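You operate a simulated robot arm through the tools that you are given. There is no shell and no other tool. Be economical: measure what you need, move in short steps, check, and stop when the job is done.

You run a simulated robot arm. Do the job below in one go: nothing can be reset, and whatever is moved stays where it is left.

TASK
Change the console's blown fuse for a spare of the same size and reset.
Fine: power off before you touch a fuse and on again after; the blown fuse goes into the yellow tray on the console.

It is judged by the outcome, as a careful person would: the job done as asked, and still so three seconds after it is handed in. It fails if anything else is knocked over, pushed out of place, dropped, spilled or broken.

THE ROBOT
A 7-joint arm with a two-finger parallel gripper on a trunk, on a base that drives. Base frame: it is fixed to the floor where the robot stands at the start and does not move with it; the origin is under the middle of the robot, x ahead of it, y to its left, z up. Readings come in mm, degrees, newtons and seconds.
With the tool pointing down near the work surface it reaches from about 260 to 600 mm from the robot's upright axis, wherever it stands. Its first joint turns from -166.0 to 166.0 degrees. Places, roughly: console fuse holder [800, -200, 800]; console power switch [900, -100, 900]; yellow tray on the console [800, 0, 800]. Payload 3.4 kg.
Tool frame: the origin (TCP) lies between the finger pads and is the grasp point; the fingertips stand 30 mm ahead of it; z points along the fingers, y is the line along which they close. The gripper opens to 94 mm. The fingers are 28 mm wide and 10 mm thick; the gripper's body (50 by 96 mm) begins 55 mm behind the TCP.
Orientation is told as [roll, pitch, yaw] about the base's x, y, z axes, in that order, counted from this pose: with the fingers straight down and closing along the base's y, the tool's x points along the base's -x, its y along +y and its z along -z.

THE INTERFACE
- The arm moves only by the tool move_arm. Its argument "deltas" is a list of rows, each a list of 7 numbers: the shift along the base's x, y, z in mm, then the turn, a rotation vector about the base's x, y, z in degrees, then the gripper command, from -1 (shut) to 1 (fully open), values between in proportion. In form: [[x, y, z, rx, ry, rz, hand], ...]. A call has 1 to 10 rows; each row shifts and turns the commanded pose from where the row before left it. Each row takes 0.2 s and may step no farther than 50 mm and 8.6 degrees from the row before; otherwise, or with a gripper value out of range, the whole call is refused. Where a pose cannot be reached the arm comes as near as it can. A force on the tool above 40 N (or 10 N above the force at the start of the call, whichever is more), or a blocked arm, ends the call early, and 0.2 s more pass. Each finger travels about 72 mm/s and halts on what it meets, pressing with about 31 N; the grip force reading is that of the motor and also rises with nothing between the fingers. The clock runs only during rows and for 0.2 s after the last one: add rows that do not move to give the fingers time. It gives the time, the measured TCP pose, the force on the tool (base axes), the opening and the grip force at its end, in the units of the frame above (readings bear some noise), with the torque about the TCP (base axes, N m) and any sound that the robot's microphone picked up.
- Cameras (640 x 400 px; columns grow to the right, rows downward): "scene" is now at [12.6, 117.6, 1505.2]; the picture's right is [-0.41, -0.91, 0.00], its down [-0.68, 0.31, -0.66] and it looks along [0.60, -0.27, -0.75] (base axes); focal length 296 px, centre (320, 200). "wrist" rides on the gripper at [76, 14, -103] in the tool frame; the picture's right is [-0.18, 0.98, 0.00], its down [-0.75, -0.14, -0.64] and it looks along [-0.63, -0.12, 0.77] (tool axes); focal length 243 px, centre (320, 200). There is no depth. A picture from a camera that has moved, and an enlarged one, comes with that camera's place and axes in the base frame and with its lens.
- get_image(camera): a new picture of that camera. No time passes.
- slide_trunk(by): slides the trunk up (or, below 0, down) by that many mm; the arm and the scene camera ride with it, the base frame stays. It gives what a move gives, with no picture.
- steer(legs): drives the robot by 1 to 6 legs, each [ahead, left, turn to the left] in mm, mm and degrees, along the robot's own axes; the way and the turn of a leg run together, so that a leg with both is an arc; at most 1500 mm and 180 degrees a leg. The arm and the cameras ride along, it lands a little off, and it stops where it bumps. It gives what a move gives.
- turn_head(pan, tilt): turns the head with the scene camera to pan (to the left, within 155 degrees either way) and tilt (down, from -29 to 69), counted from straight ahead of the robot. It gives what a move gives.
- enlarge(camera, box): a new picture of the part [left, top, right, bottom] of that camera's present view, enlarged. No time passes.
- job_done(): hands the job in; it is judged then, once.

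Go step by step. Nothing tells you exact positions but the pictures and the camera data: compare them with the known pose of the tool, close in by small moves and look again before you grip or let go. The budget is 120 turns and 90 pictures, counting those below and the enlarged ones. Unless the task says otherwise, let go and move clear before handing in, and close with one line.

The tools are called after "Request:" as name(argument=value, ...) on one line, values as JSON. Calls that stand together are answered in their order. move_arm: Moves the arm, as the interface text tells. Its arguments: {"type":"object","properties":{"deltas":{"type":"array"}},"required":["deltas"]} The other tools are called the same way: slide_trunk (by) slides the trunk up or down; steer (legs) drives the base; turn_head (pan, tilt) turns the head that bears the scene camera; get_image (camera) takes a picture; enlarge (camera, box) takes an enlarged picture of a part of a camera's view; job_done () hands the job in.

At the start:

```text
clock: 0.0
tcp_pos: [342.1, 52.1, 1072.2]
ee_rot: [-0.1, 0.0, -0.1]
ft_force: [-0.7, 0.5, 0.0]
ft_torque: [0.01, -0.02, -0.01]
finger_gap: 94.2
grip_force: 0.2
trunk travel left (down, up): [-175.0, 211.0]
robot x, y, heading: [0.1, -1.3, -0.0]
head pan, tilt: [-24.5, 48.7]
```

scene: 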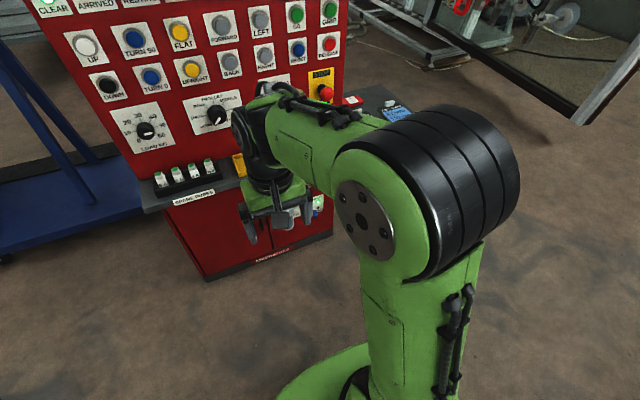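
wrist: 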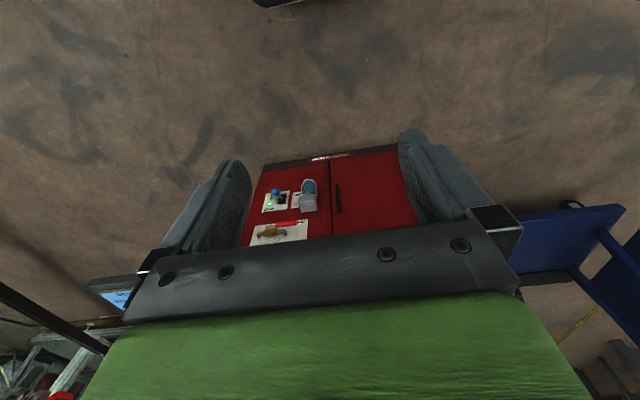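

The console is a red panel ahead, with a shelf carrying spare fuses. The arm hides part of it, so I enlarge the console areas first.

Request:
enlarge(camera="scene", box=[60, 60, 400, 280])

Request:
enlarge(camera="wrist", box=[220, 130, 440, 260])

```text
1.82 times, centred on (230, 170) of scene
camera zoom: at [12.6, 117.6, 1505.2], right [-0.41, -0.91, 0.0], down [-0.68, 0.31, -0.66], along [0.6, -0.27, -0.75], focal length 538 px, centre (484, 254)
```

zoom: 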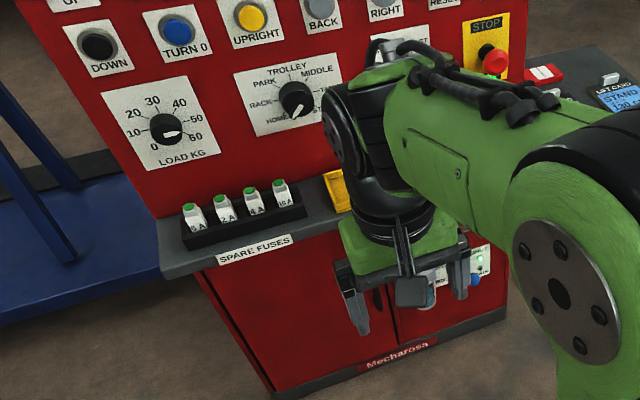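

```text
2.91 times, centred on (330, 195) of wrist
camera zoom: at [264.7, 66.4, 1174.9], right [0.18, 0.98, 0.0], down [0.75, -0.14, 0.64], along [0.63, -0.12, -0.77], focal length 706 px, centre (291, 214)
```

zoom: 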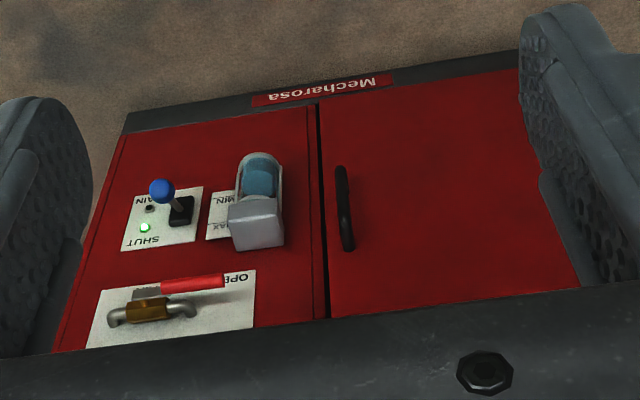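

The arm hides the fuse holder and switch. I move the arm off to the right to clear the view.

Request:
move_arm(deltas=[[-10, -45, 0, 0, 0, 0, 0], [-10, -45, 0, 0, 0, 0, 0], [-10, -45, 0, 0, 0, 0, 0], [-10, -45, 0, 0, 0, 0, 0], [-10, -45, 0, 0, 0, 0, 0], [-10, -45, 0, 0, 0, 0, 0], [-10, -45, 0, 0, 0, 0, 0], [-10, -45, 0, 0, 0, 0, 0]])

Request:
get_image(camera="scene")

```text
clock: 1.8
tcp_pos: [259.8, -312.0, 1070.1]
ee_rot: [0.1, -0.1, 0.1]
ft_force: [0.2, 0.2, 0.1]
ft_torque: [-0.01, -0.01, 0.0]
finger_gap: 46.8
grip_force: 0.1
trunk travel left (down, up): [-175.0, 211.0]
robot x, y, heading: [1.8, -2.2, 0.1]
head pan, tilt: [-24.5, 48.7]
```

```text
85 pictures are left
camera scene: at [12.4, 115.9, 1505.4], right [-0.41, -0.91, 0.0], down [-0.68, 0.31, -0.66], along [0.6, -0.27, -0.75], focal length 296 px, centre (320, 200)
```

scene: 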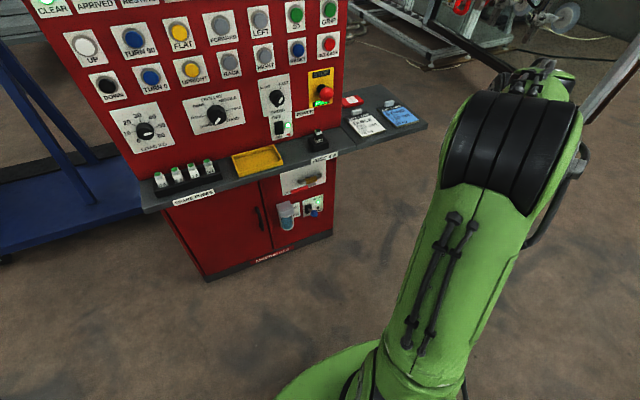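

Request:
enlarge(camera="scene", box=[225, 60, 425, 185])

Request:
enlarge(camera="scene", box=[140, 125, 300, 225])

Request:
enlarge(camera="scene", box=[30, 0, 350, 160])

```text
3.20 times, centred on (325, 122) of scene
camera zoom: at [12.4, 115.9, 1505.4], right [-0.41, -0.91, 0.0], down [-0.68, 0.31, -0.66], along [0.6, -0.27, -0.75], focal length 948 px, centre (304, 448)
```

zoom: 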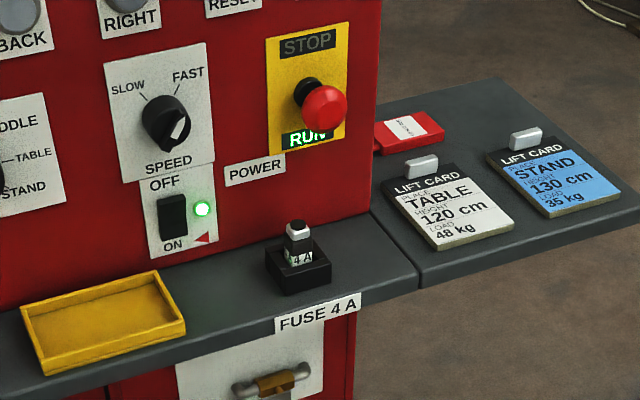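

```text
4.00 times, centred on (220, 175) of scene
camera zoom: at [12.4, 115.9, 1505.4], right [-0.41, -0.91, 0.0], down [-0.68, 0.31, -0.66], along [0.6, -0.27, -0.75], focal length 1184 px, centre (720, 300)
```

zoom: 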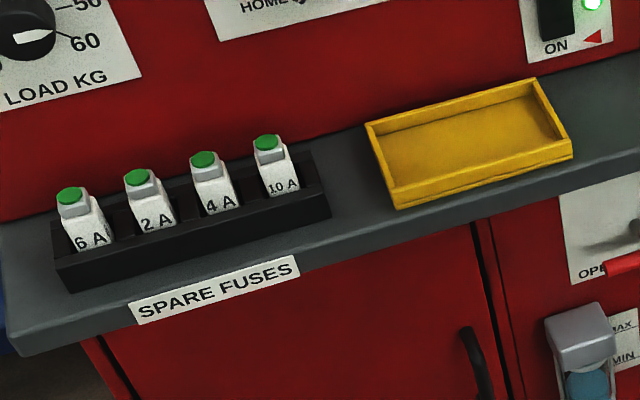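

```text
2.00 times, centred on (190, 80) of scene
camera zoom: at [12.4, 115.9, 1505.4], right [-0.41, -0.91, 0.0], down [-0.68, 0.31, -0.66], along [0.6, -0.27, -0.75], focal length 592 px, centre (580, 440)
```

zoom: 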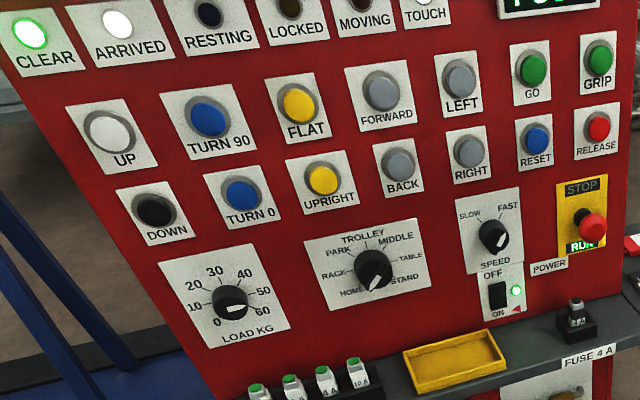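

The panel is vertical, with the rocker (OFF above, ON below), tray, 4 A holder and spare rack (6, 2, 4, 10 A) on a shelf whose front is near x≈755. I drive forward 330 mm to bring everything within reach and get parallax.

Request:
steer(legs=[[330, 0, 0]])

Request:
turn_head(pan=0, tilt=45)

Request:
get_image(camera="scene")

```text
clock: 4.0
tcp_pos: [593.9, -310.2, 1068.7]
ee_rot: [0.0, 0.0, 0.2]
ft_force: [-0.3, 0.0, 0.2]
ft_torque: [0.01, 0.04, -0.01]
finger_gap: 46.6
grip_force: 0.1
trunk travel left (down, up): [-175.0, 211.0]
robot x, y, heading: [332.4, -1.2, -0.0]
head pan, tilt: [-24.5, 48.7]
```

```text
clock: 4.9
tcp_pos: [594.2, -309.2, 1070.9]
ee_rot: [0.1, 0.0, 0.1]
ft_force: [-0.4, 0.9, 0.0]
ft_torque: [-0.02, 0.02, 0.01]
finger_gap: 47.0
grip_force: 0.0
trunk travel left (down, up): [-175.0, 211.0]
robot x, y, heading: [334.8, 0.8, 0.2]
head pan, tilt: [0.0, 45.0]
```

```text
81 pictures are left
camera scene: at [356.3, 150.3, 1510.3], right [0.0, -1.0, 0.0], down [-0.71, 0.0, -0.71], along [0.71, 0.0, -0.71], focal length 296 px, centre (320, 200)
```

scene: 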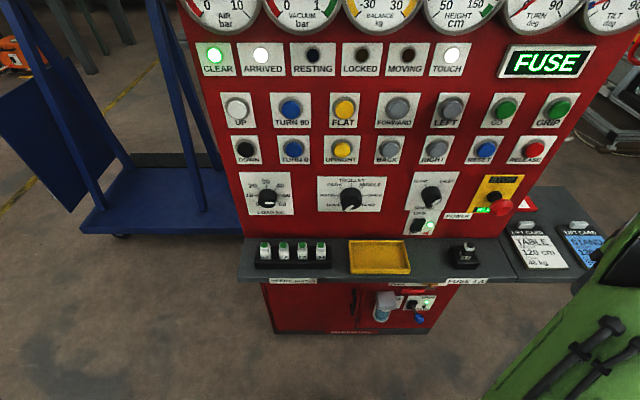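

The display says FUSE. I enlarge to measure positions from this second viewpoint.

Request:
enlarge(camera="scene", box=[390, 170, 518, 290])

Request:
enlarge(camera="scene", box=[235, 220, 425, 290])

Request:
enlarge(camera="scene", box=[390, 80, 590, 205])

```text
3.33 times, centred on (454, 230) of scene
camera zoom: at [356.3, 150.3, 1510.3], right [0.0, -1.0, 0.0], down [-0.71, 0.0, -0.71], along [0.71, 0.0, -0.71], focal length 987 px, centre (-127, 100)
```

zoom: 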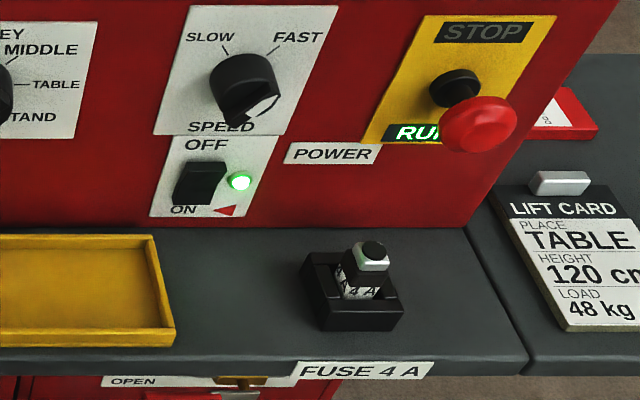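

```text
3.37 times, centred on (330, 255) of scene
camera zoom: at [356.3, 150.3, 1510.3], right [0.0, -1.0, 0.0], down [-0.71, 0.0, -0.71], along [0.71, 0.0, -0.71], focal length 998 px, centre (286, 15)
```

zoom: 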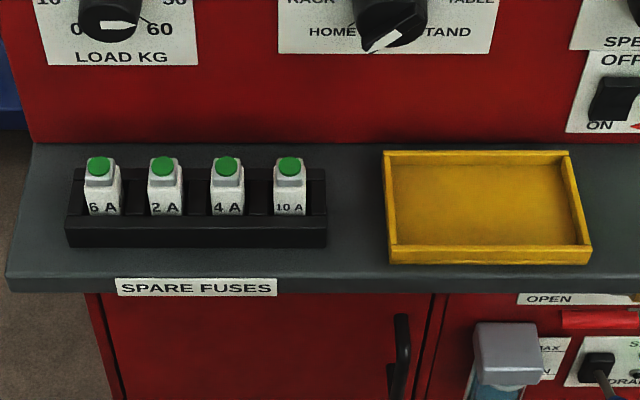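

```text
3.20 times, centred on (490, 142) of scene
camera zoom: at [356.3, 150.3, 1510.3], right [0.0, -1.0, 0.0], down [-0.71, 0.0, -0.71], along [0.71, 0.0, -0.71], focal length 948 px, centre (-224, 384)
```

zoom: 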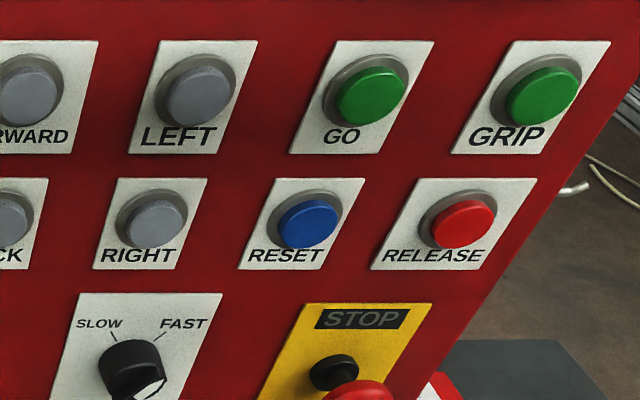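

From the two views: spare 4 A top ≈ (831, 197, 866), blown fuse top ≈ (829, −249, 867), rocker ≈ (887, −121, 882), RESET ≈ (889, −212, 1131), tray ≈ (839, −20, 800), shelf top ≈ 798. I look closer at the rack, the holder and the rocker.

Request:
enlarge(camera="scene", box=[250, 232, 346, 282])

Request:
enlarge(camera="scene", box=[432, 205, 512, 275])

```text
6.67 times, centred on (298, 257) of scene
camera zoom: at [356.3, 150.3, 1510.3], right [0.0, -1.0, 0.0], down [-0.71, 0.0, -0.71], along [0.71, 0.0, -0.71], focal length 1974 px, centre (467, -180)
```

zoom: 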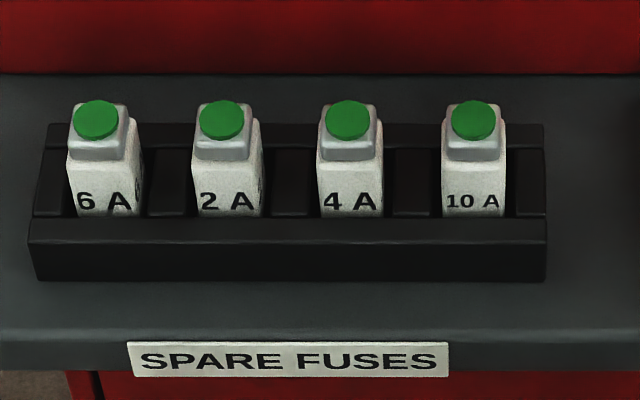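

```text
5.71 times, centred on (472, 240) of scene
camera zoom: at [356.3, 150.3, 1510.3], right [0.0, -1.0, 0.0], down [-0.71, 0.0, -0.71], along [0.71, 0.0, -0.71], focal length 1692 px, centre (-549, -29)
```

zoom: 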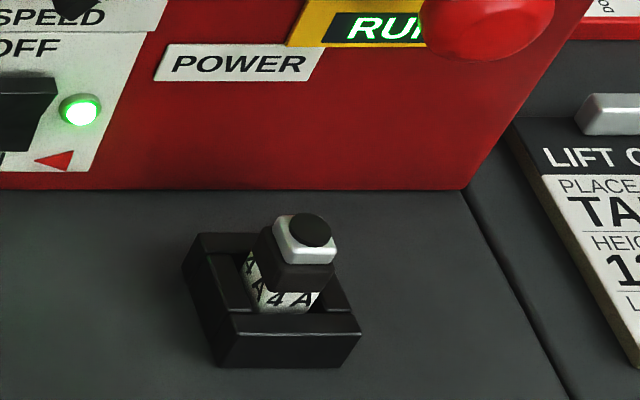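

Rack and holder are ~29 mm high (top z≈827), so fuses protrude ~39 mm. Now I shut the gripper, tilt the tool 45° forward, and line it up in front of the rocker.

Request:
move_arm(deltas=[[0, 31, 0, 0, -7.5, 0, -1], [0, 31, 0, 0, -7.5, 0, -1], [0, 31, 0, 0, -7.5, 0, -1], [0, 31, 0, 0, -7.5, 0, -1], [0, 31, 0, 0, -7.5, 0, -1], [0, 33, 0, 0, -7.5, 0, -1], [40, 0, -40, 0, 0, 0, -1], [40, 0, -40, 0, 0, 0, -1], [40, 0, -40, 0, 0, 0, -1], [40, 0, -40, 0, 0, 0, -1]])

Request:
get_image(camera="scene")

Request:
get_image(camera="wrist")

```text
refused: row 7 steps farther than a row can; nothing moved
```

```text
75 pictures are left
camera scene: at [356.3, 150.3, 1510.3], right [0.0, -1.0, 0.0], down [-0.71, 0.0, -0.71], along [0.71, 0.0, -0.71], focal length 296 px, centre (320, 200)
```

scene: 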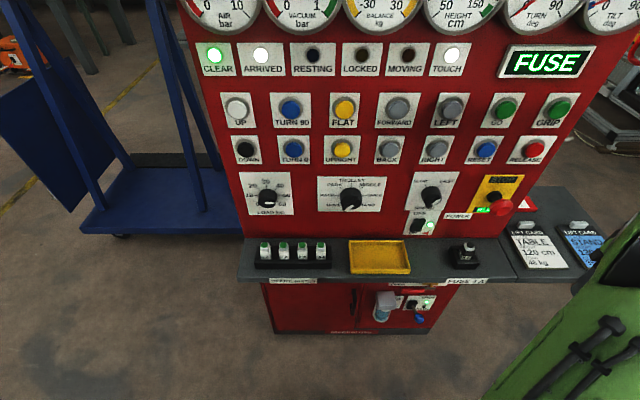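

```text
74 pictures are left
camera wrist: at [516.8, -294.5, 1173.7], right [0.18, 0.98, 0.0], down [0.75, -0.14, 0.64], along [0.63, -0.12, -0.77], focal length 243 px, centre (320, 200)
```

wrist: 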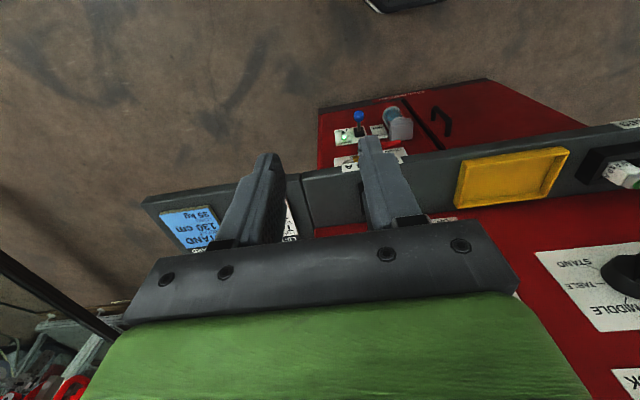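

The combined step was over 50 mm; nothing moved. I repeat with smaller steps.

Request:
move_arm(deltas=[[0, 31, 0, 0, -7.5, 0, -1], [0, 31, 0, 0, -7.5, 0, -1], [0, 31, 0, 0, -7.5, 0, -1], [0, 31, 0, 0, -7.5, 0, -1], [0, 31, 0, 0, -7.5, 0, -1], [0, 33, 0, 0, -7.5, 0, -1], [34, 0, -35, 0, 0, 0, -1], [34, 0, -35, 0, 0, 0, -1], [34, 0, -35, 0, 0, 0, -1], [34, 0, -35, 0, 0, 0, -1]])

Request:
get_image(camera="scene")

Request:
get_image(camera="wrist")

```text
clock: 7.1
tcp_pos: [731.1, -141.3, 941.9]
ee_rot: [-3.6, -41.2, 2.1]
ft_force: [1.3, -0.2, 0.1]
ft_torque: [0.01, -0.02, 0.03]
finger_gap: 0.0
grip_force: 31.0
out of reach, approached as far as the arm can: row 6, 7
trunk travel left (down, up): [-175.0, 211.0]
robot x, y, heading: [333.0, 1.3, 0.1]
head pan, tilt: [0.0, 45.0]
```

```text
73 pictures are left
camera scene: at [358.0, 150.6, 1510.3], right [0.0, -1.0, 0.0], down [-0.71, 0.0, -0.71], along [0.71, 0.0, -0.71], focal length 296 px, centre (320, 200)
```

scene: 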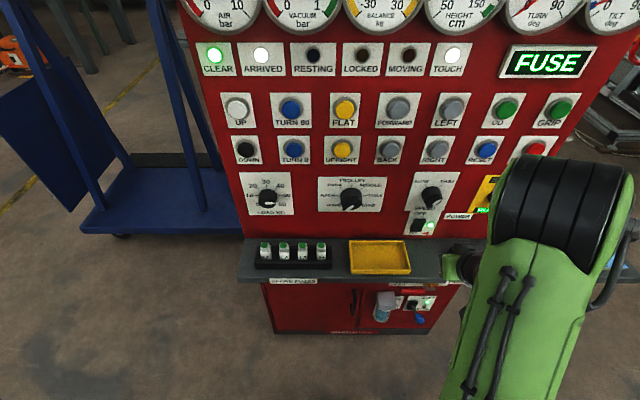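

```text
72 pictures are left
camera wrist: at [605.8, -124.1, 968.5], right [0.14, 0.99, 0.08], down [0.14, -0.1, 0.98], along [0.98, -0.13, -0.15], focal length 243 px, centre (320, 200)
```

wrist: 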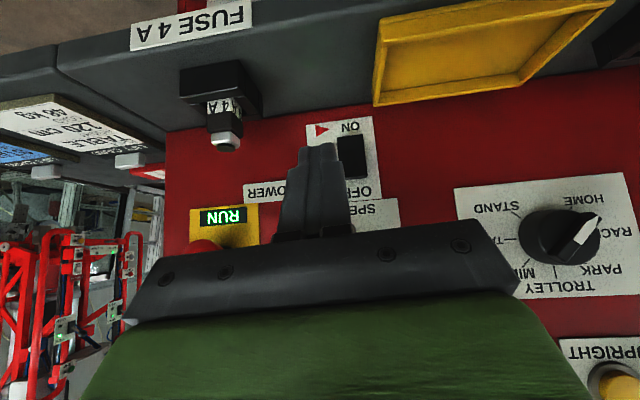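

The rocker is just left of the fingers in the wrist view. I straighten the tool and shift into line, still short of the panel.

Request:
move_arm(deltas=[[10, 10, -10, 3.6, -3.8, -2.1, -1], [15, 10, -15, 0, 0, 0, -1], [20, 0, -11, 0, 0, 0, -1], [20, 0, 0, 0, 0, 0, -1]])

Request:
get_image(camera="wrist")

Request:
get_image(camera="scene")

```text
clock: 8.1
tcp_pos: [794.0, -121.2, 905.9]
ee_rot: [1.4, -45.0, -3.4]
ft_force: [1.2, 0.5, -0.6]
ft_torque: [0.01, 0.0, -0.01]
finger_gap: 0.1
grip_force: 30.6
trunk travel left (down, up): [-175.0, 211.0]
robot x, y, heading: [330.4, 2.3, 0.2]
head pan, tilt: [0.0, 45.0]
```

```text
71 pictures are left
camera wrist: at [668.5, -101.2, 925.2], right [0.17, 0.97, 0.15], down [0.07, -0.16, 0.98], along [0.98, -0.16, -0.1], focal length 243 px, centre (320, 200)
```

wrist: 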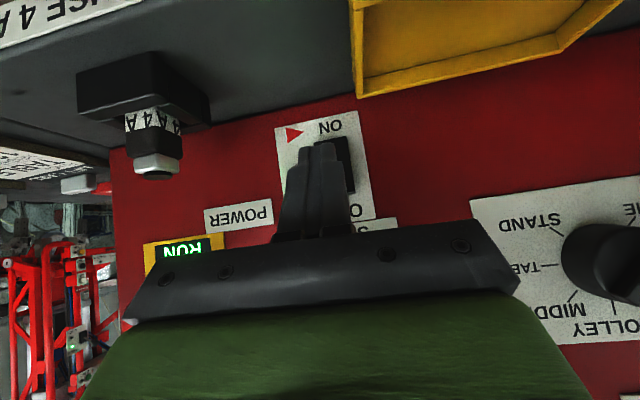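

```text
70 pictures are left
camera scene: at [356.5, 150.7, 1510.3], right [0.0, -1.0, 0.0], down [-0.71, 0.0, -0.71], along [0.71, 0.0, -0.71], focal length 296 px, centre (320, 200)
```

scene: 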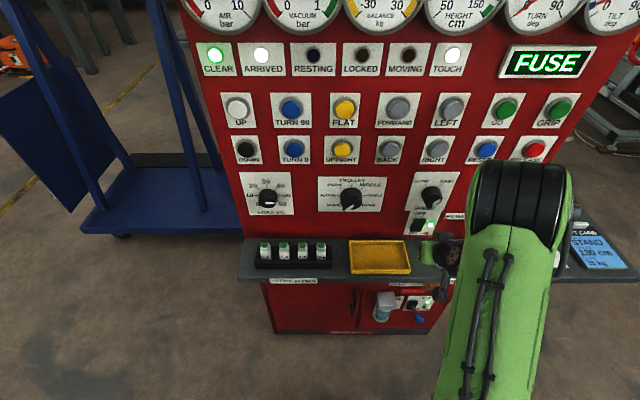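

The finger pair lines up with the rocker. I centre slightly (y −117) and advance gently onto its upper (OFF) half.

Request:
move_arm(deltas=[[20, 4, 0, -1.4, 0, 3.4, -1], [15, 0, 0, 0, 0, 0, -1], [8, 0, 0, 0, 0, 0, -1], [4, 0, 0, 0, 0, 0, -1], [4, 0, 0, 0, 0, 0, -1], [4, 0, 0, 0, 0, 0, -1], [4, 0, 0, 0, 0, 0, -1]])

Request:
get_image(camera="wrist")

Request:
enlarge(camera="scene", box=[390, 170, 518, 290])

```text
clock: 9.7
tcp_pos: [853.7, -118.6, 906.3]
ee_rot: [-0.5, -45.1, 1.4]
ft_force: [-1.2, 0.1, 1.2]
ft_torque: [-0.01, 0.0, -0.02]
finger_gap: 0.1
grip_force: 31.4
trunk travel left (down, up): [-175.0, 211.0]
robot x, y, heading: [332.7, -0.5, -0.1]
head pan, tilt: [0.0, 45.0]
```

```text
69 pictures are left
camera wrist: at [726.0, -104.9, 925.2], right [0.11, 0.99, 0.12], down [0.08, -0.13, 0.99], along [0.99, -0.1, -0.1], focal length 243 px, centre (320, 200)
```

wrist: 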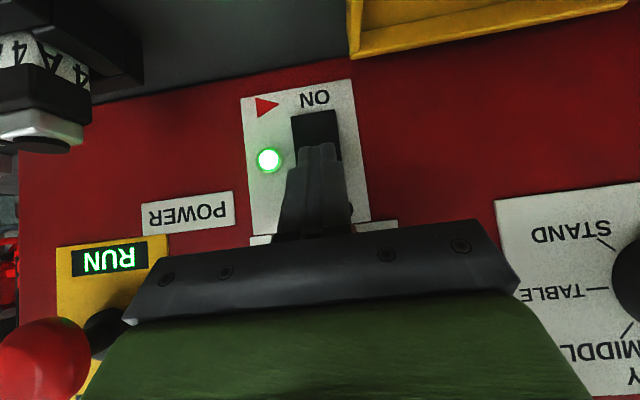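

```text
3.33 times, centred on (454, 230) of scene
camera zoom: at [356.0, 150.5, 1510.3], right [0.0, -1.0, 0.0], down [-0.71, 0.0, -0.71], along [0.71, 0.0, -0.71], focal length 987 px, centre (-127, 100)
```

zoom: 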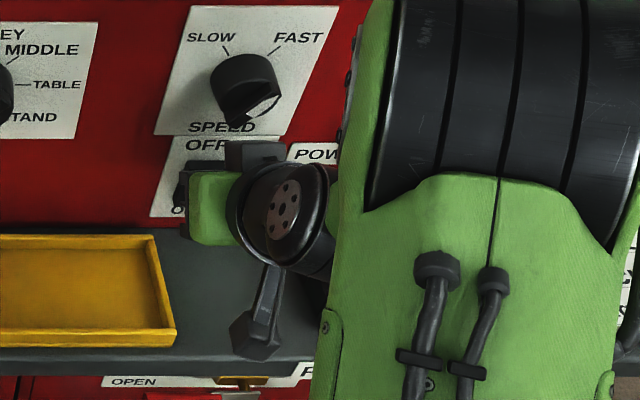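

Well aligned with the rocker, lamp still on. Continue pushing in small steps.

Request:
move_arm(deltas=[[4, 0, 0, 0, 0, 0, -1], [4, 0, 0, 0, 0, 0, -1], [3, 0, 0, 0, 0, 0, -1], [3, 0, 0, 0, 0, 0, -1], [3, 0, 0, 0, 0, 0, -1]])

Request:
get_image(camera="wrist")

```text
clock: 10.7
tcp_pos: [857.3, -119.1, 904.7]
ee_rot: [-0.5, -44.2, 1.1]
ft_force: [-21.0, 1.8, 9.6]
ft_torque: [0.08, -0.07, 0.02]
finger_gap: 0.0
grip_force: 30.7
trunk travel left (down, up): [-175.0, 211.0]
robot x, y, heading: [331.9, -1.2, 0.2]
head pan, tilt: [0.0, 45.0]
heard: click
stopped in row 5: the force on the tool passed its limit at 43 N (the readings are from after the stop); the commanded pose is now the measured one
```

```text
67 pictures are left
camera wrist: at [730.6, -105.5, 925.4], right [0.12, 0.99, 0.12], down [0.09, -0.13, 0.99], along [0.99, -0.11, -0.11], focal length 243 px, centre (320, 200)
```

wrist: 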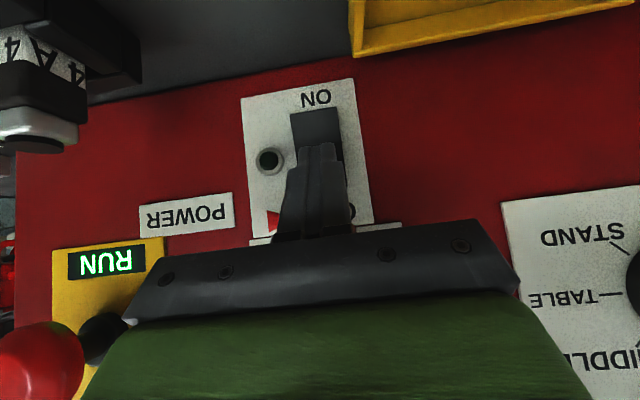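

Click heard, lamp out and flag at OFF: power is off. I back away, set a 25° tilt, and go above the blown fuse with the gripper half open.

Request:
move_arm(deltas=[[-30, 0, 0, 0, 0, 0, -1], [-40, 0, 10, 0, 0, 0, -1], [-20, 0, 35, 0, 0, 0, -1], [0, -32, 10, 0, 6.4, 0, 0], [0, -33, 0, 0, 6.4, 0, 0], [0, -33, 0, 0, 6.4, -1.1, 0], [10, -32, 0, 0, 0, 0, 0], [20, 0, 0, 0, 0, 0, 0]])

Request:
get_image(camera="wrist")

Request:
get_image(camera="scene")

```text
clock: 12.5
tcp_pos: [802.3, -249.3, 958.2]
ee_rot: [-0.1, -25.0, -0.1]
ft_force: [0.3, -0.4, 0.8]
ft_torque: [0.02, 0.0, -0.02]
finger_gap: 47.2
grip_force: 0.1
trunk travel left (down, up): [-175.0, 211.0]
robot x, y, heading: [331.9, -4.8, 0.1]
head pan, tilt: [0.0, 45.0]
```

```text
66 pictures are left
camera wrist: at [689.9, -233.3, 1019.3], right [0.17, 0.98, 0.08], down [0.41, -0.14, 0.9], along [0.9, -0.12, -0.43], focal length 243 px, centre (320, 200)
```

wrist: 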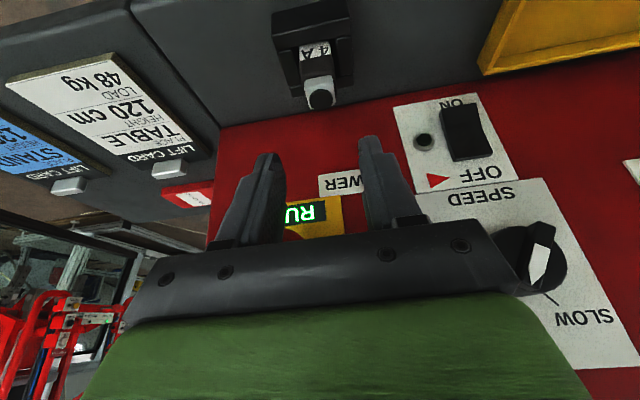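

```text
65 pictures are left
camera scene: at [356.6, 150.9, 1510.3], right [0.0, -1.0, 0.0], down [-0.71, 0.0, -0.71], along [0.71, 0.0, -0.71], focal length 296 px, centre (320, 200)
```

scene: 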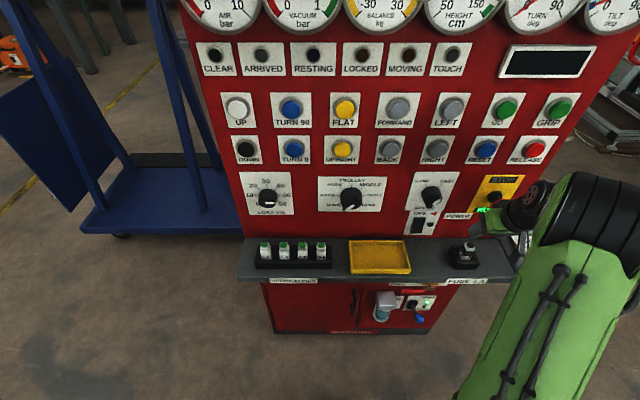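

Console is dark now. The blown fuse lies about 2 mm left of the tool line. I lower to just above it and check.

Request:
move_arm(deltas=[[9, 2, -18, 0, 0, 0, 0], [10, 0, -20, 0, 0, 0, 0], [0, 0, -14, 0, 0, 0, 0]])

Request:
get_image(camera="wrist")

Request:
enlarge(camera="scene", box=[422, 180, 522, 290])

```text
clock: 13.3
tcp_pos: [822.8, -247.4, 904.7]
ee_rot: [-0.1, -25.1, -0.2]
ft_force: [-0.2, -0.1, 0.6]
ft_torque: [-0.02, -0.01, -0.02]
finger_gap: 46.9
grip_force: 0.0
trunk travel left (down, up): [-175.0, 211.0]
robot x, y, heading: [334.5, 0.4, 0.1]
head pan, tilt: [0.0, 45.0]
```

```text
64 pictures are left
camera wrist: at [708.6, -231.8, 966.4], right [0.17, 0.98, 0.08], down [0.41, -0.14, 0.9], along [0.9, -0.12, -0.43], focal length 243 px, centre (320, 200)
```

wrist: 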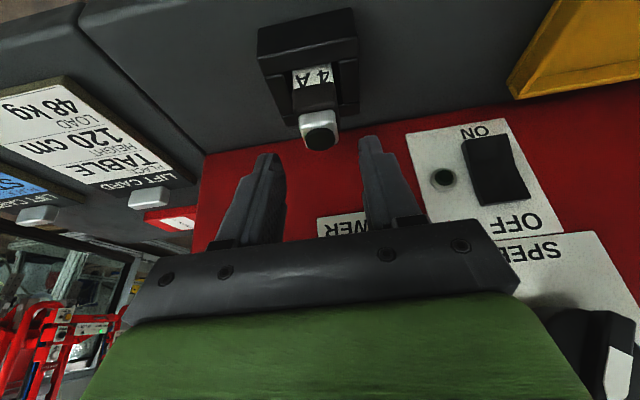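

```text
3.64 times, centred on (472, 235) of scene
camera zoom: at [355.9, 150.3, 1510.4], right [0.0, -1.0, 0.0], down [-0.71, 0.0, -0.71], along [0.71, 0.0, -0.71], focal length 1077 px, centre (-233, 73)
```

zoom: 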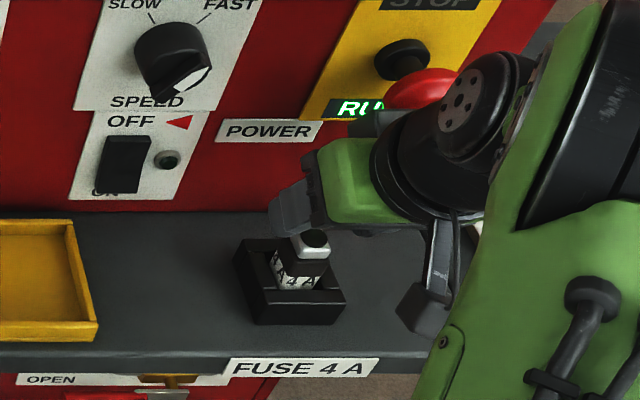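

Aligned. I go straight down to gripping height (z 866).

Request:
move_arm(deltas=[[0, 0, -13, 0, 0, 0, 0], [-1, 0, -13, 0, 0, 0, 0], [-1, 0, -12, 0, 0, 0, 0]])

Request:
get_image(camera="wrist")

Request:
enlarge(camera="scene", box=[422, 180, 522, 290])

```text
clock: 14.1
tcp_pos: [818.3, -246.6, 867.8]
ee_rot: [-0.2, -25.1, -0.2]
ft_force: [-0.7, 0.3, -0.1]
ft_torque: [0.05, -0.02, -0.02]
finger_gap: 47.1
grip_force: 0.0
trunk travel left (down, up): [-175.0, 211.0]
robot x, y, heading: [330.4, -0.3, 0.0]
head pan, tilt: [0.0, 45.0]
```

```text
62 pictures are left
camera wrist: at [705.8, -231.3, 929.5], right [0.17, 0.98, 0.08], down [0.41, -0.14, 0.9], along [0.9, -0.12, -0.43], focal length 243 px, centre (320, 200)
```

wrist: 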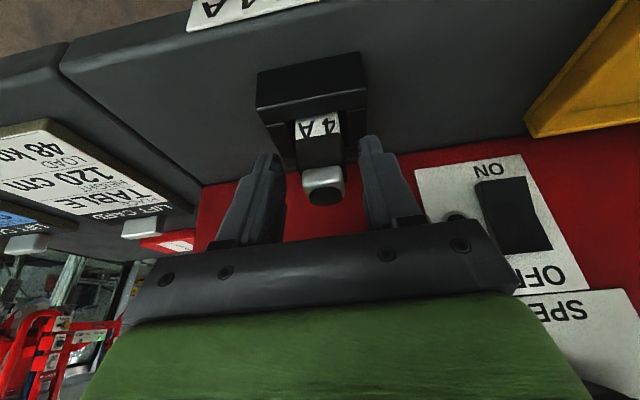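

```text
3.64 times, centred on (472, 235) of scene
camera zoom: at [355.9, 150.2, 1510.4], right [0.0, -1.0, 0.0], down [-0.71, 0.0, -0.71], along [0.71, 0.0, -0.71], focal length 1077 px, centre (-233, 73)
```

zoom: 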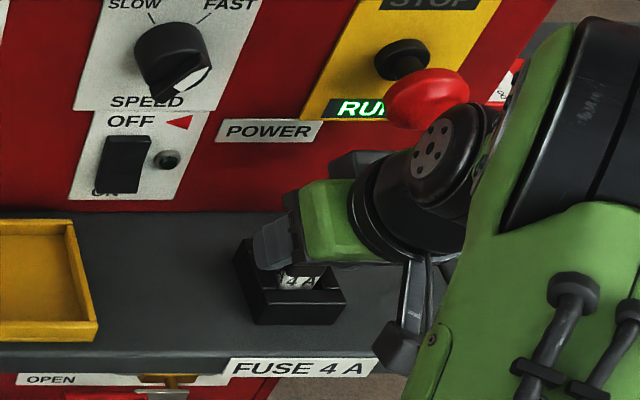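

The fingers straddle the fuse evenly. I lower 3 mm and close.

Request:
move_arm(deltas=[[2, 0, -3, 0, 0, 0, 0], [0, 0, 0, 0, 0, 0, -1], [0, 0, 0, 0, 0, 0, -1], [0, 0, 0, 0, 0, 0, -1]])

Request:
get_image(camera="wrist")

```text
clock: 15.1
tcp_pos: [822.0, -246.9, 866.9]
ee_rot: [-0.2, -25.3, -0.2]
ft_force: [1.4, -1.0, 9.2]
ft_torque: [0.01, -0.02, -0.01]
finger_gap: 25.3
grip_force: 31.0
trunk travel left (down, up): [-175.0, 211.0]
robot x, y, heading: [335.3, 2.9, 0.1]
head pan, tilt: [0.0, 45.0]
```

```text
60 pictures are left
camera wrist: at [708.2, -231.3, 927.6], right [0.17, 0.98, 0.08], down [0.41, -0.14, 0.9], along [0.9, -0.12, -0.42], focal length 243 px, centre (320, 200)
```

wrist: 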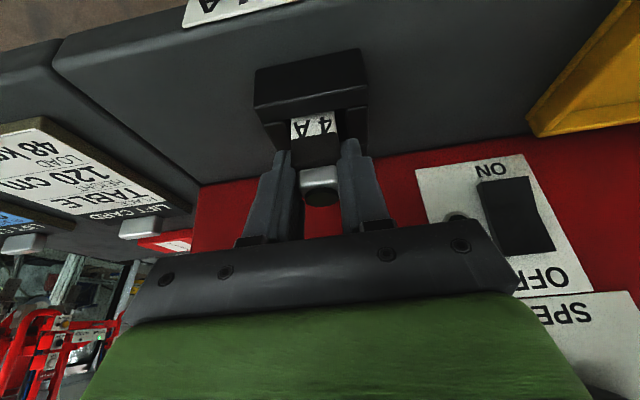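

Gripped at 25 mm. Pull straight up.

Request:
move_arm(deltas=[[0, 0, 6, 0, 0, 0, -1], [0, 0, 8, 0, 0, 0, -1], [0, 0, 12, 0, 0, 0, -1], [0, 0, 15, 0, 0, 0, -1], [0, 0, 20, 0, 0, 0, -1], [0, 0, 20, 0, 0, 0, -1], [0, 0, 0, 0, 0, 0, -1]])

Request:
get_image(camera="wrist")

Request:
get_image(camera="scene")

```text
clock: 16.7
tcp_pos: [821.3, -246.4, 945.7]
ee_rot: [-0.1, -25.1, -0.1]
ft_force: [0.3, 0.6, 0.5]
ft_torque: [0.01, 0.01, 0.04]
finger_gap: 25.5
grip_force: 30.4
trunk travel left (down, up): [-175.0, 211.0]
robot x, y, heading: [334.1, 1.2, 0.2]
head pan, tilt: [0.0, 45.0]
```

```text
59 pictures are left
camera wrist: at [708.2, -231.0, 1007.3], right [0.17, 0.98, 0.08], down [0.41, -0.14, 0.9], along [0.9, -0.12, -0.43], focal length 243 px, centre (320, 200)
```

wrist: 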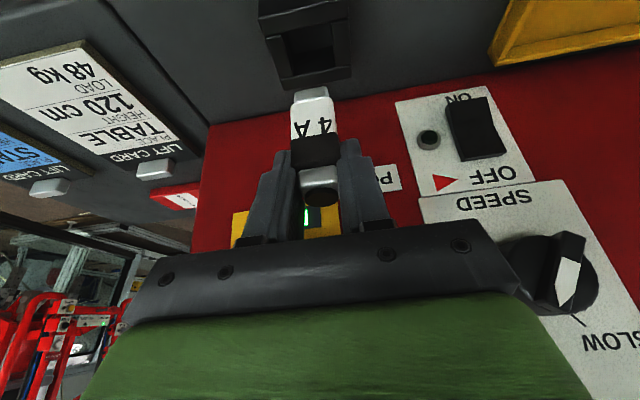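

```text
58 pictures are left
camera scene: at [356.0, 150.3, 1510.3], right [0.0, -1.0, 0.0], down [-0.71, 0.0, -0.71], along [0.71, 0.0, -0.71], focal length 296 px, centre (320, 200)
```

scene: 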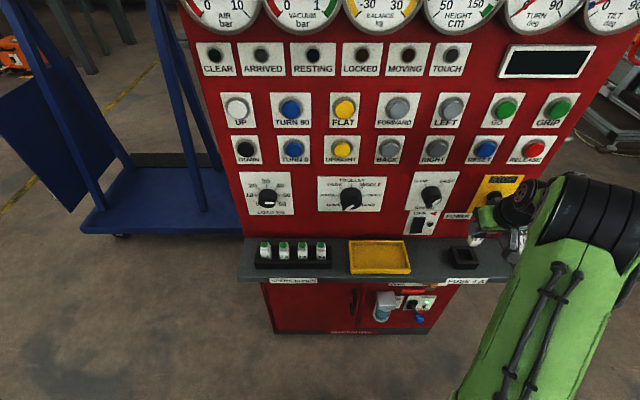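

The blown fuse (black top) is out. I carry it to above the tray centre.

Request:
move_arm(deltas=[[0, 38, 0, 0, 0, 0, -1], [0, 39, 0, 0, 0, 0, -1], [0, 39, 0, 0, 0, 0, -1], [2, 39, 0, 0, 0, 0, -1], [2, 39, 0, 0, 0, 0, -1], [2, 38, 0, 0, 0, 0, -1], [0, 0, -25, 0, 0, 0, -1], [0, 0, -20, 0, 0, 0, -1]])

Request:
get_image(camera="wrist")

Request:
get_image(camera="scene")

```text
clock: 18.5
tcp_pos: [827.5, -14.9, 899.8]
ee_rot: [-0.1, -25.2, -0.1]
ft_force: [1.0, 0.5, 0.4]
ft_torque: [-0.02, 0.0, -0.02]
finger_gap: 25.2
grip_force: 31.0
trunk travel left (down, up): [-175.0, 211.0]
robot x, y, heading: [334.8, -2.7, 0.3]
head pan, tilt: [0.0, 45.0]
```

```text
57 pictures are left
camera wrist: at [714.1, 0.9, 962.2], right [0.17, 0.98, 0.08], down [0.41, -0.14, 0.9], along [0.9, -0.12, -0.43], focal length 243 px, centre (320, 200)
```

wrist: 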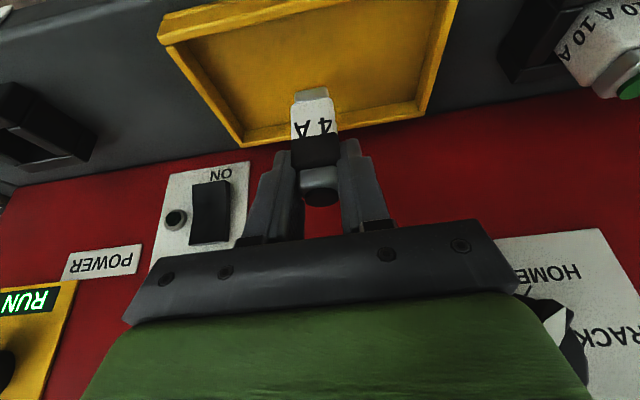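

```text
56 pictures are left
camera scene: at [356.0, 150.8, 1510.3], right [0.0, -1.0, 0.0], down [-0.71, 0.0, -0.71], along [0.71, 0.0, -0.71], focal length 296 px, centre (320, 200)
```

scene: 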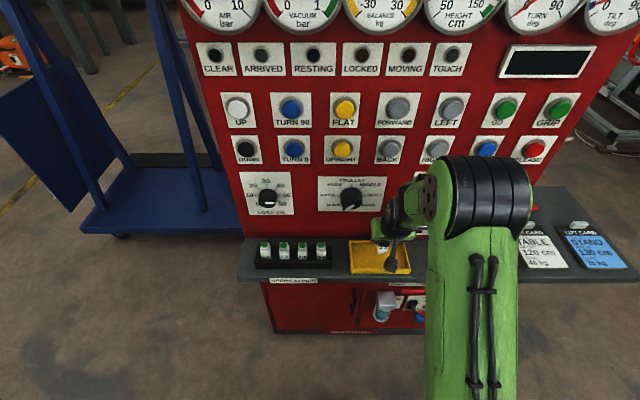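

The fuse is above the tray centre. I lower it gently until it touches.

Request:
move_arm(deltas=[[0, 0, -12, 0, 0, 0, -1], [0, 0, -8, 0, 0, 0, -1], [0, 0, -4, 0, 0, 0, -1], [0, 0, -3, 0, 0, 0, -1], [0, 0, -3, 0, 0, 0, -1]])

Request:
get_image(camera="wrist")

```text
clock: 19.7
tcp_pos: [828.2, -14.6, 874.0]
ee_rot: [-0.2, -25.4, -0.2]
ft_force: [-1.3, 0.5, 9.9]
ft_torque: [-0.01, 0.16, 0.04]
finger_gap: 25.3
grip_force: 30.7
trunk travel left (down, up): [-175.0, 211.0]
robot x, y, heading: [334.3, 1.6, 0.2]
head pan, tilt: [0.0, 45.0]
```

```text
55 pictures are left
camera wrist: at [714.0, 1.4, 933.7], right [0.17, 0.98, 0.08], down [0.41, -0.14, 0.9], along [0.9, -0.12, -0.42], focal length 243 px, centre (320, 200)
```

wrist: 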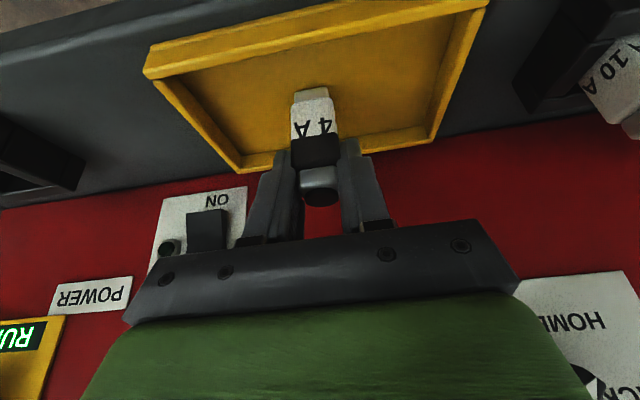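

It stands on the tray floor (10 N). I ease off 1 mm, open and rise.

Request:
move_arm(deltas=[[0, 0, 1, 0, 0, 0, -1], [0, 0, 0, 0, 0, 0, -0.3], [0, 0, 0, 0, 0, 0, 0], [0, 0, 0, 0, 0, 0, 0], [0, 0, 15, 0, 0, 0, 0], [0, 0, 25, 0, 0, 0, 0], [0, 0, 35, 0, 0, 0, 0]])

Request:
get_image(camera="wrist")

```text
clock: 21.3
tcp_pos: [826.9, -16.1, 947.2]
ee_rot: [-0.1, -25.1, -0.2]
ft_force: [0.2, -0.1, 0.9]
ft_torque: [-0.03, 0.01, -0.04]
finger_gap: 47.0
grip_force: 0.0
trunk travel left (down, up): [-175.0, 211.0]
robot x, y, heading: [332.0, -1.9, 0.3]
head pan, tilt: [0.0, 45.0]
```

```text
54 pictures are left
camera wrist: at [713.3, 0.0, 1008.2], right [0.17, 0.98, 0.08], down [0.41, -0.14, 0.9], along [0.9, -0.12, -0.43], focal length 243 px, centre (320, 200)
```

wrist: 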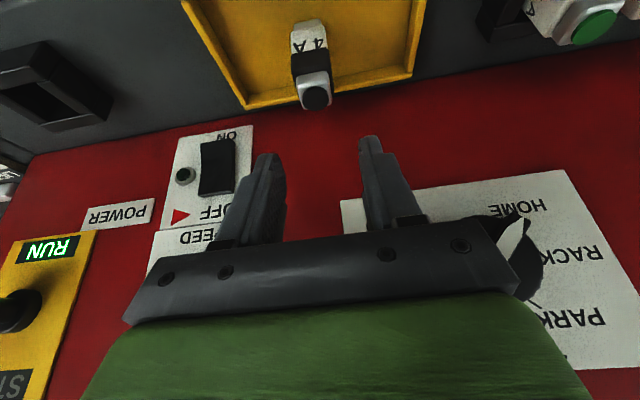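

The fuse stands in the tray. Next, above the spare 4 A at a narrower opening (40 mm) to clear its neighbours.

Request:
move_arm(deltas=[[0, 42, 5, 0, 0, 0, -0.15], [0, 43, 0, 0, 0, 0, -0.15], [0, 43, 0, 0, 0, 0, -0.15], [-2, 43, 0, 0, 0, 0, -0.15], [-3, 43, 0, 0, 0, 0, -0.15], [0, 0, -20, 0, 0, 0, -0.15]])

Request:
get_image(camera="wrist")

Request:
enlarge(camera="scene", box=[235, 200, 425, 290])

```text
clock: 22.7
tcp_pos: [824.0, 198.5, 932.9]
ee_rot: [-0.1, -25.1, -0.3]
ft_force: [-0.1, -0.2, 0.2]
ft_torque: [-0.01, 0.01, 0.0]
finger_gap: 39.9
grip_force: 0.1
trunk travel left (down, up): [-175.0, 211.0]
robot x, y, heading: [333.2, 1.5, 0.2]
head pan, tilt: [0.0, 45.0]
```

```text
53 pictures are left
camera wrist: at [710.2, 214.8, 993.5], right [0.17, 0.98, 0.08], down [0.41, -0.14, 0.9], along [0.9, -0.12, -0.43], focal length 243 px, centre (320, 200)
```

wrist: 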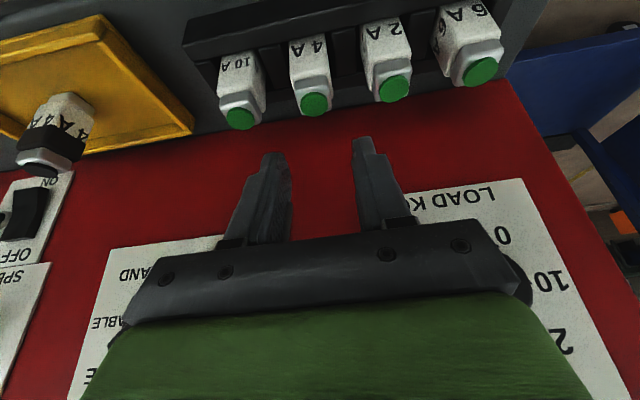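

```text
3.37 times, centred on (330, 245) of scene
camera zoom: at [356.3, 150.0, 1510.4], right [0.0, -1.0, 0.0], down [-0.71, 0.0, -0.71], along [0.71, 0.0, -0.71], focal length 998 px, centre (286, 48)
```

zoom: 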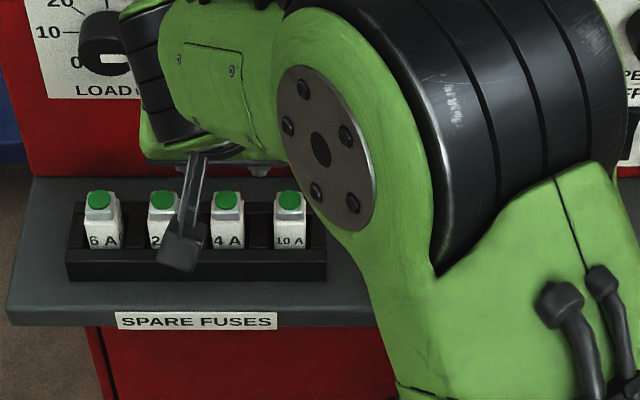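

The 4 A spare is centred between the fingers. I lower in two stages, checking in between.

Request:
move_arm(deltas=[[0, 0, -18, 0, 0, 0, -0.15], [0, 0, -16, 0, 0, 0, -0.15]])

Request:
get_image(camera="wrist")

```text
clock: 23.3
tcp_pos: [822.3, 200.1, 897.8]
ee_rot: [-0.1, -25.0, -0.2]
ft_force: [-0.2, 0.7, -0.8]
ft_torque: [0.0, -0.01, 0.0]
finger_gap: 39.9
grip_force: 0.1
trunk travel left (down, up): [-175.0, 211.0]
robot x, y, heading: [335.8, 0.2, -0.0]
head pan, tilt: [0.0, 45.0]
```

```text
51 pictures are left
camera wrist: at [709.3, 215.2, 958.6], right [0.17, 0.98, 0.08], down [0.41, -0.14, 0.9], along [0.9, -0.12, -0.43], focal length 243 px, centre (320, 200)
```

wrist: 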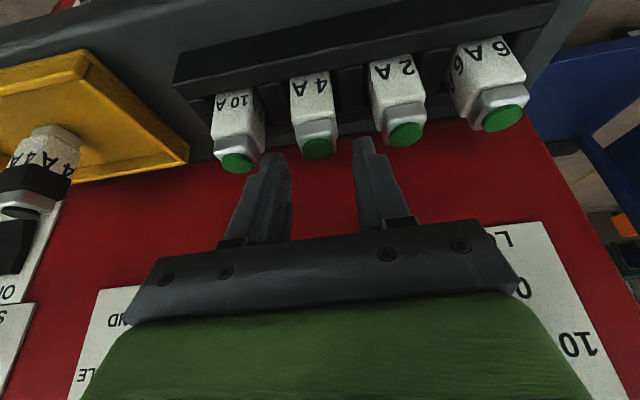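

Centred. Down to grip height and check clearance.

Request:
move_arm(deltas=[[0, 0, -12, 0, 0, 0, -0.15], [0, 0, -10, 0, 0, 0, -0.15], [0, 0, -8, 0, 0, 0, -0.15]])

Request:
get_image(camera="wrist")

```text
clock: 24.1
tcp_pos: [822.3, 200.8, 868.6]
ee_rot: [0.0, -25.0, -0.1]
ft_force: [0.3, -0.2, 0.0]
ft_torque: [0.03, -0.03, 0.02]
finger_gap: 40.1
grip_force: 0.0
trunk travel left (down, up): [-175.0, 211.0]
robot x, y, heading: [330.5, -1.8, -0.1]
head pan, tilt: [0.0, 45.0]
```

```text
50 pictures are left
camera wrist: at [709.2, 216.0, 928.7], right [0.17, 0.98, 0.08], down [0.41, -0.14, 0.9], along [0.9, -0.12, -0.43], focal length 243 px, centre (320, 200)
```

wrist: 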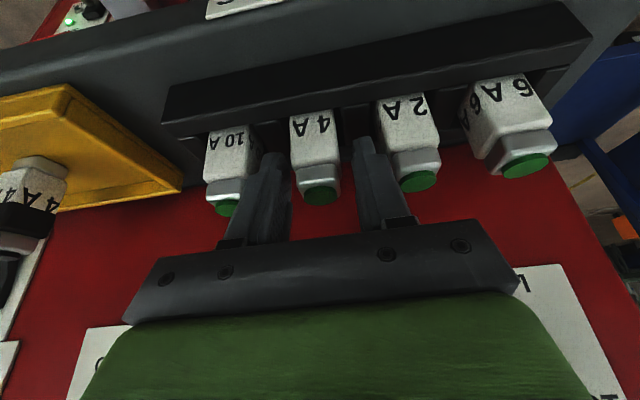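

Clear on both sides. Close on the spare.

Request:
move_arm(deltas=[[0, -1, -2, 0, 0, 0, -0.15], [0, 0, 0, 0, 0, 0, -1], [0, 0, 0, 0, 0, 0, -1], [0, 0, 0, 0, 0, 0, -1]])

Request:
get_image(camera="wrist")

```text
clock: 25.1
tcp_pos: [822.7, 198.6, 867.4]
ee_rot: [0.0, -25.3, -0.1]
ft_force: [2.3, 0.8, 10.5]
ft_torque: [0.03, -0.09, 0.01]
finger_gap: 25.6
grip_force: 30.8
trunk travel left (down, up): [-175.0, 211.0]
robot x, y, heading: [336.6, 2.0, 0.1]
head pan, tilt: [0.0, 45.0]
```

```text
49 pictures are left
camera wrist: at [708.9, 214.7, 927.6], right [0.17, 0.98, 0.08], down [0.41, -0.14, 0.9], along [0.9, -0.12, -0.42], focal length 243 px, centre (320, 200)
```

wrist: 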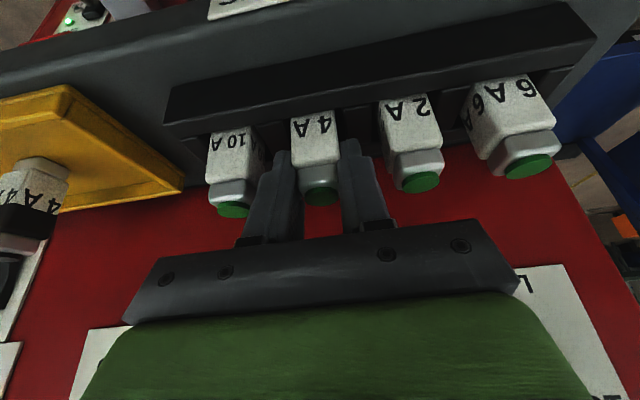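

Gripped at the same relative position as the old one. Lift and carry to above the holder, passing well over the tray.

Request:
move_arm(deltas=[[0, 0, 6, 0, 0, 0, -1], [0, 0, 12, 0, 0, 0, -1], [0, 0, 20, 0, 0, 0, -1], [0, 0, 30, 0, 0, 0, -1], [-10, 0, 35, 0, 0, 0, -1], [-10, -40, 0, 0, 0, 0, -1], [0, -45, 0, 0, 0, 0, -1], [0, -45, 0, 0, 0, 0, -1], [0, -45, 0, 0, 0, 0, -1], [0, -45, 0, 0, 0, 0, -1]])

Request:
get_image(camera="wrist")

```text
clock: 27.3
tcp_pos: [800.1, -24.8, 969.7]
ee_rot: [0.0, -25.2, -0.1]
ft_force: [-0.5, -0.3, -0.6]
ft_torque: [0.03, 0.0, 0.01]
finger_gap: 25.4
grip_force: 31.2
trunk travel left (down, up): [-175.0, 211.0]
robot x, y, heading: [335.1, 0.3, 0.1]
head pan, tilt: [0.0, 45.0]
```

```text
48 pictures are left
camera wrist: at [687.5, -9.7, 1029.9], right [0.17, 0.98, 0.08], down [0.41, -0.14, 0.9], along [0.9, -0.12, -0.43], focal length 243 px, centre (320, 200)
```

wrist: 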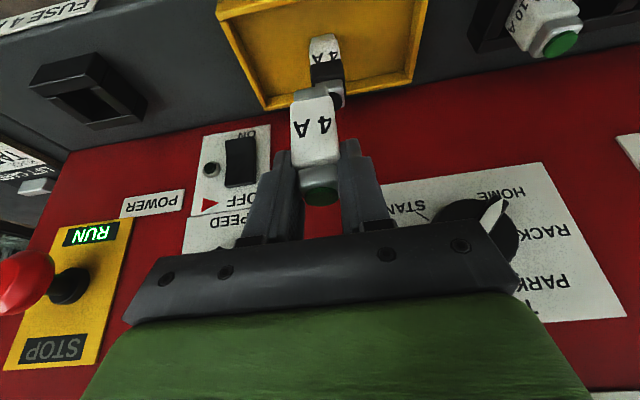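

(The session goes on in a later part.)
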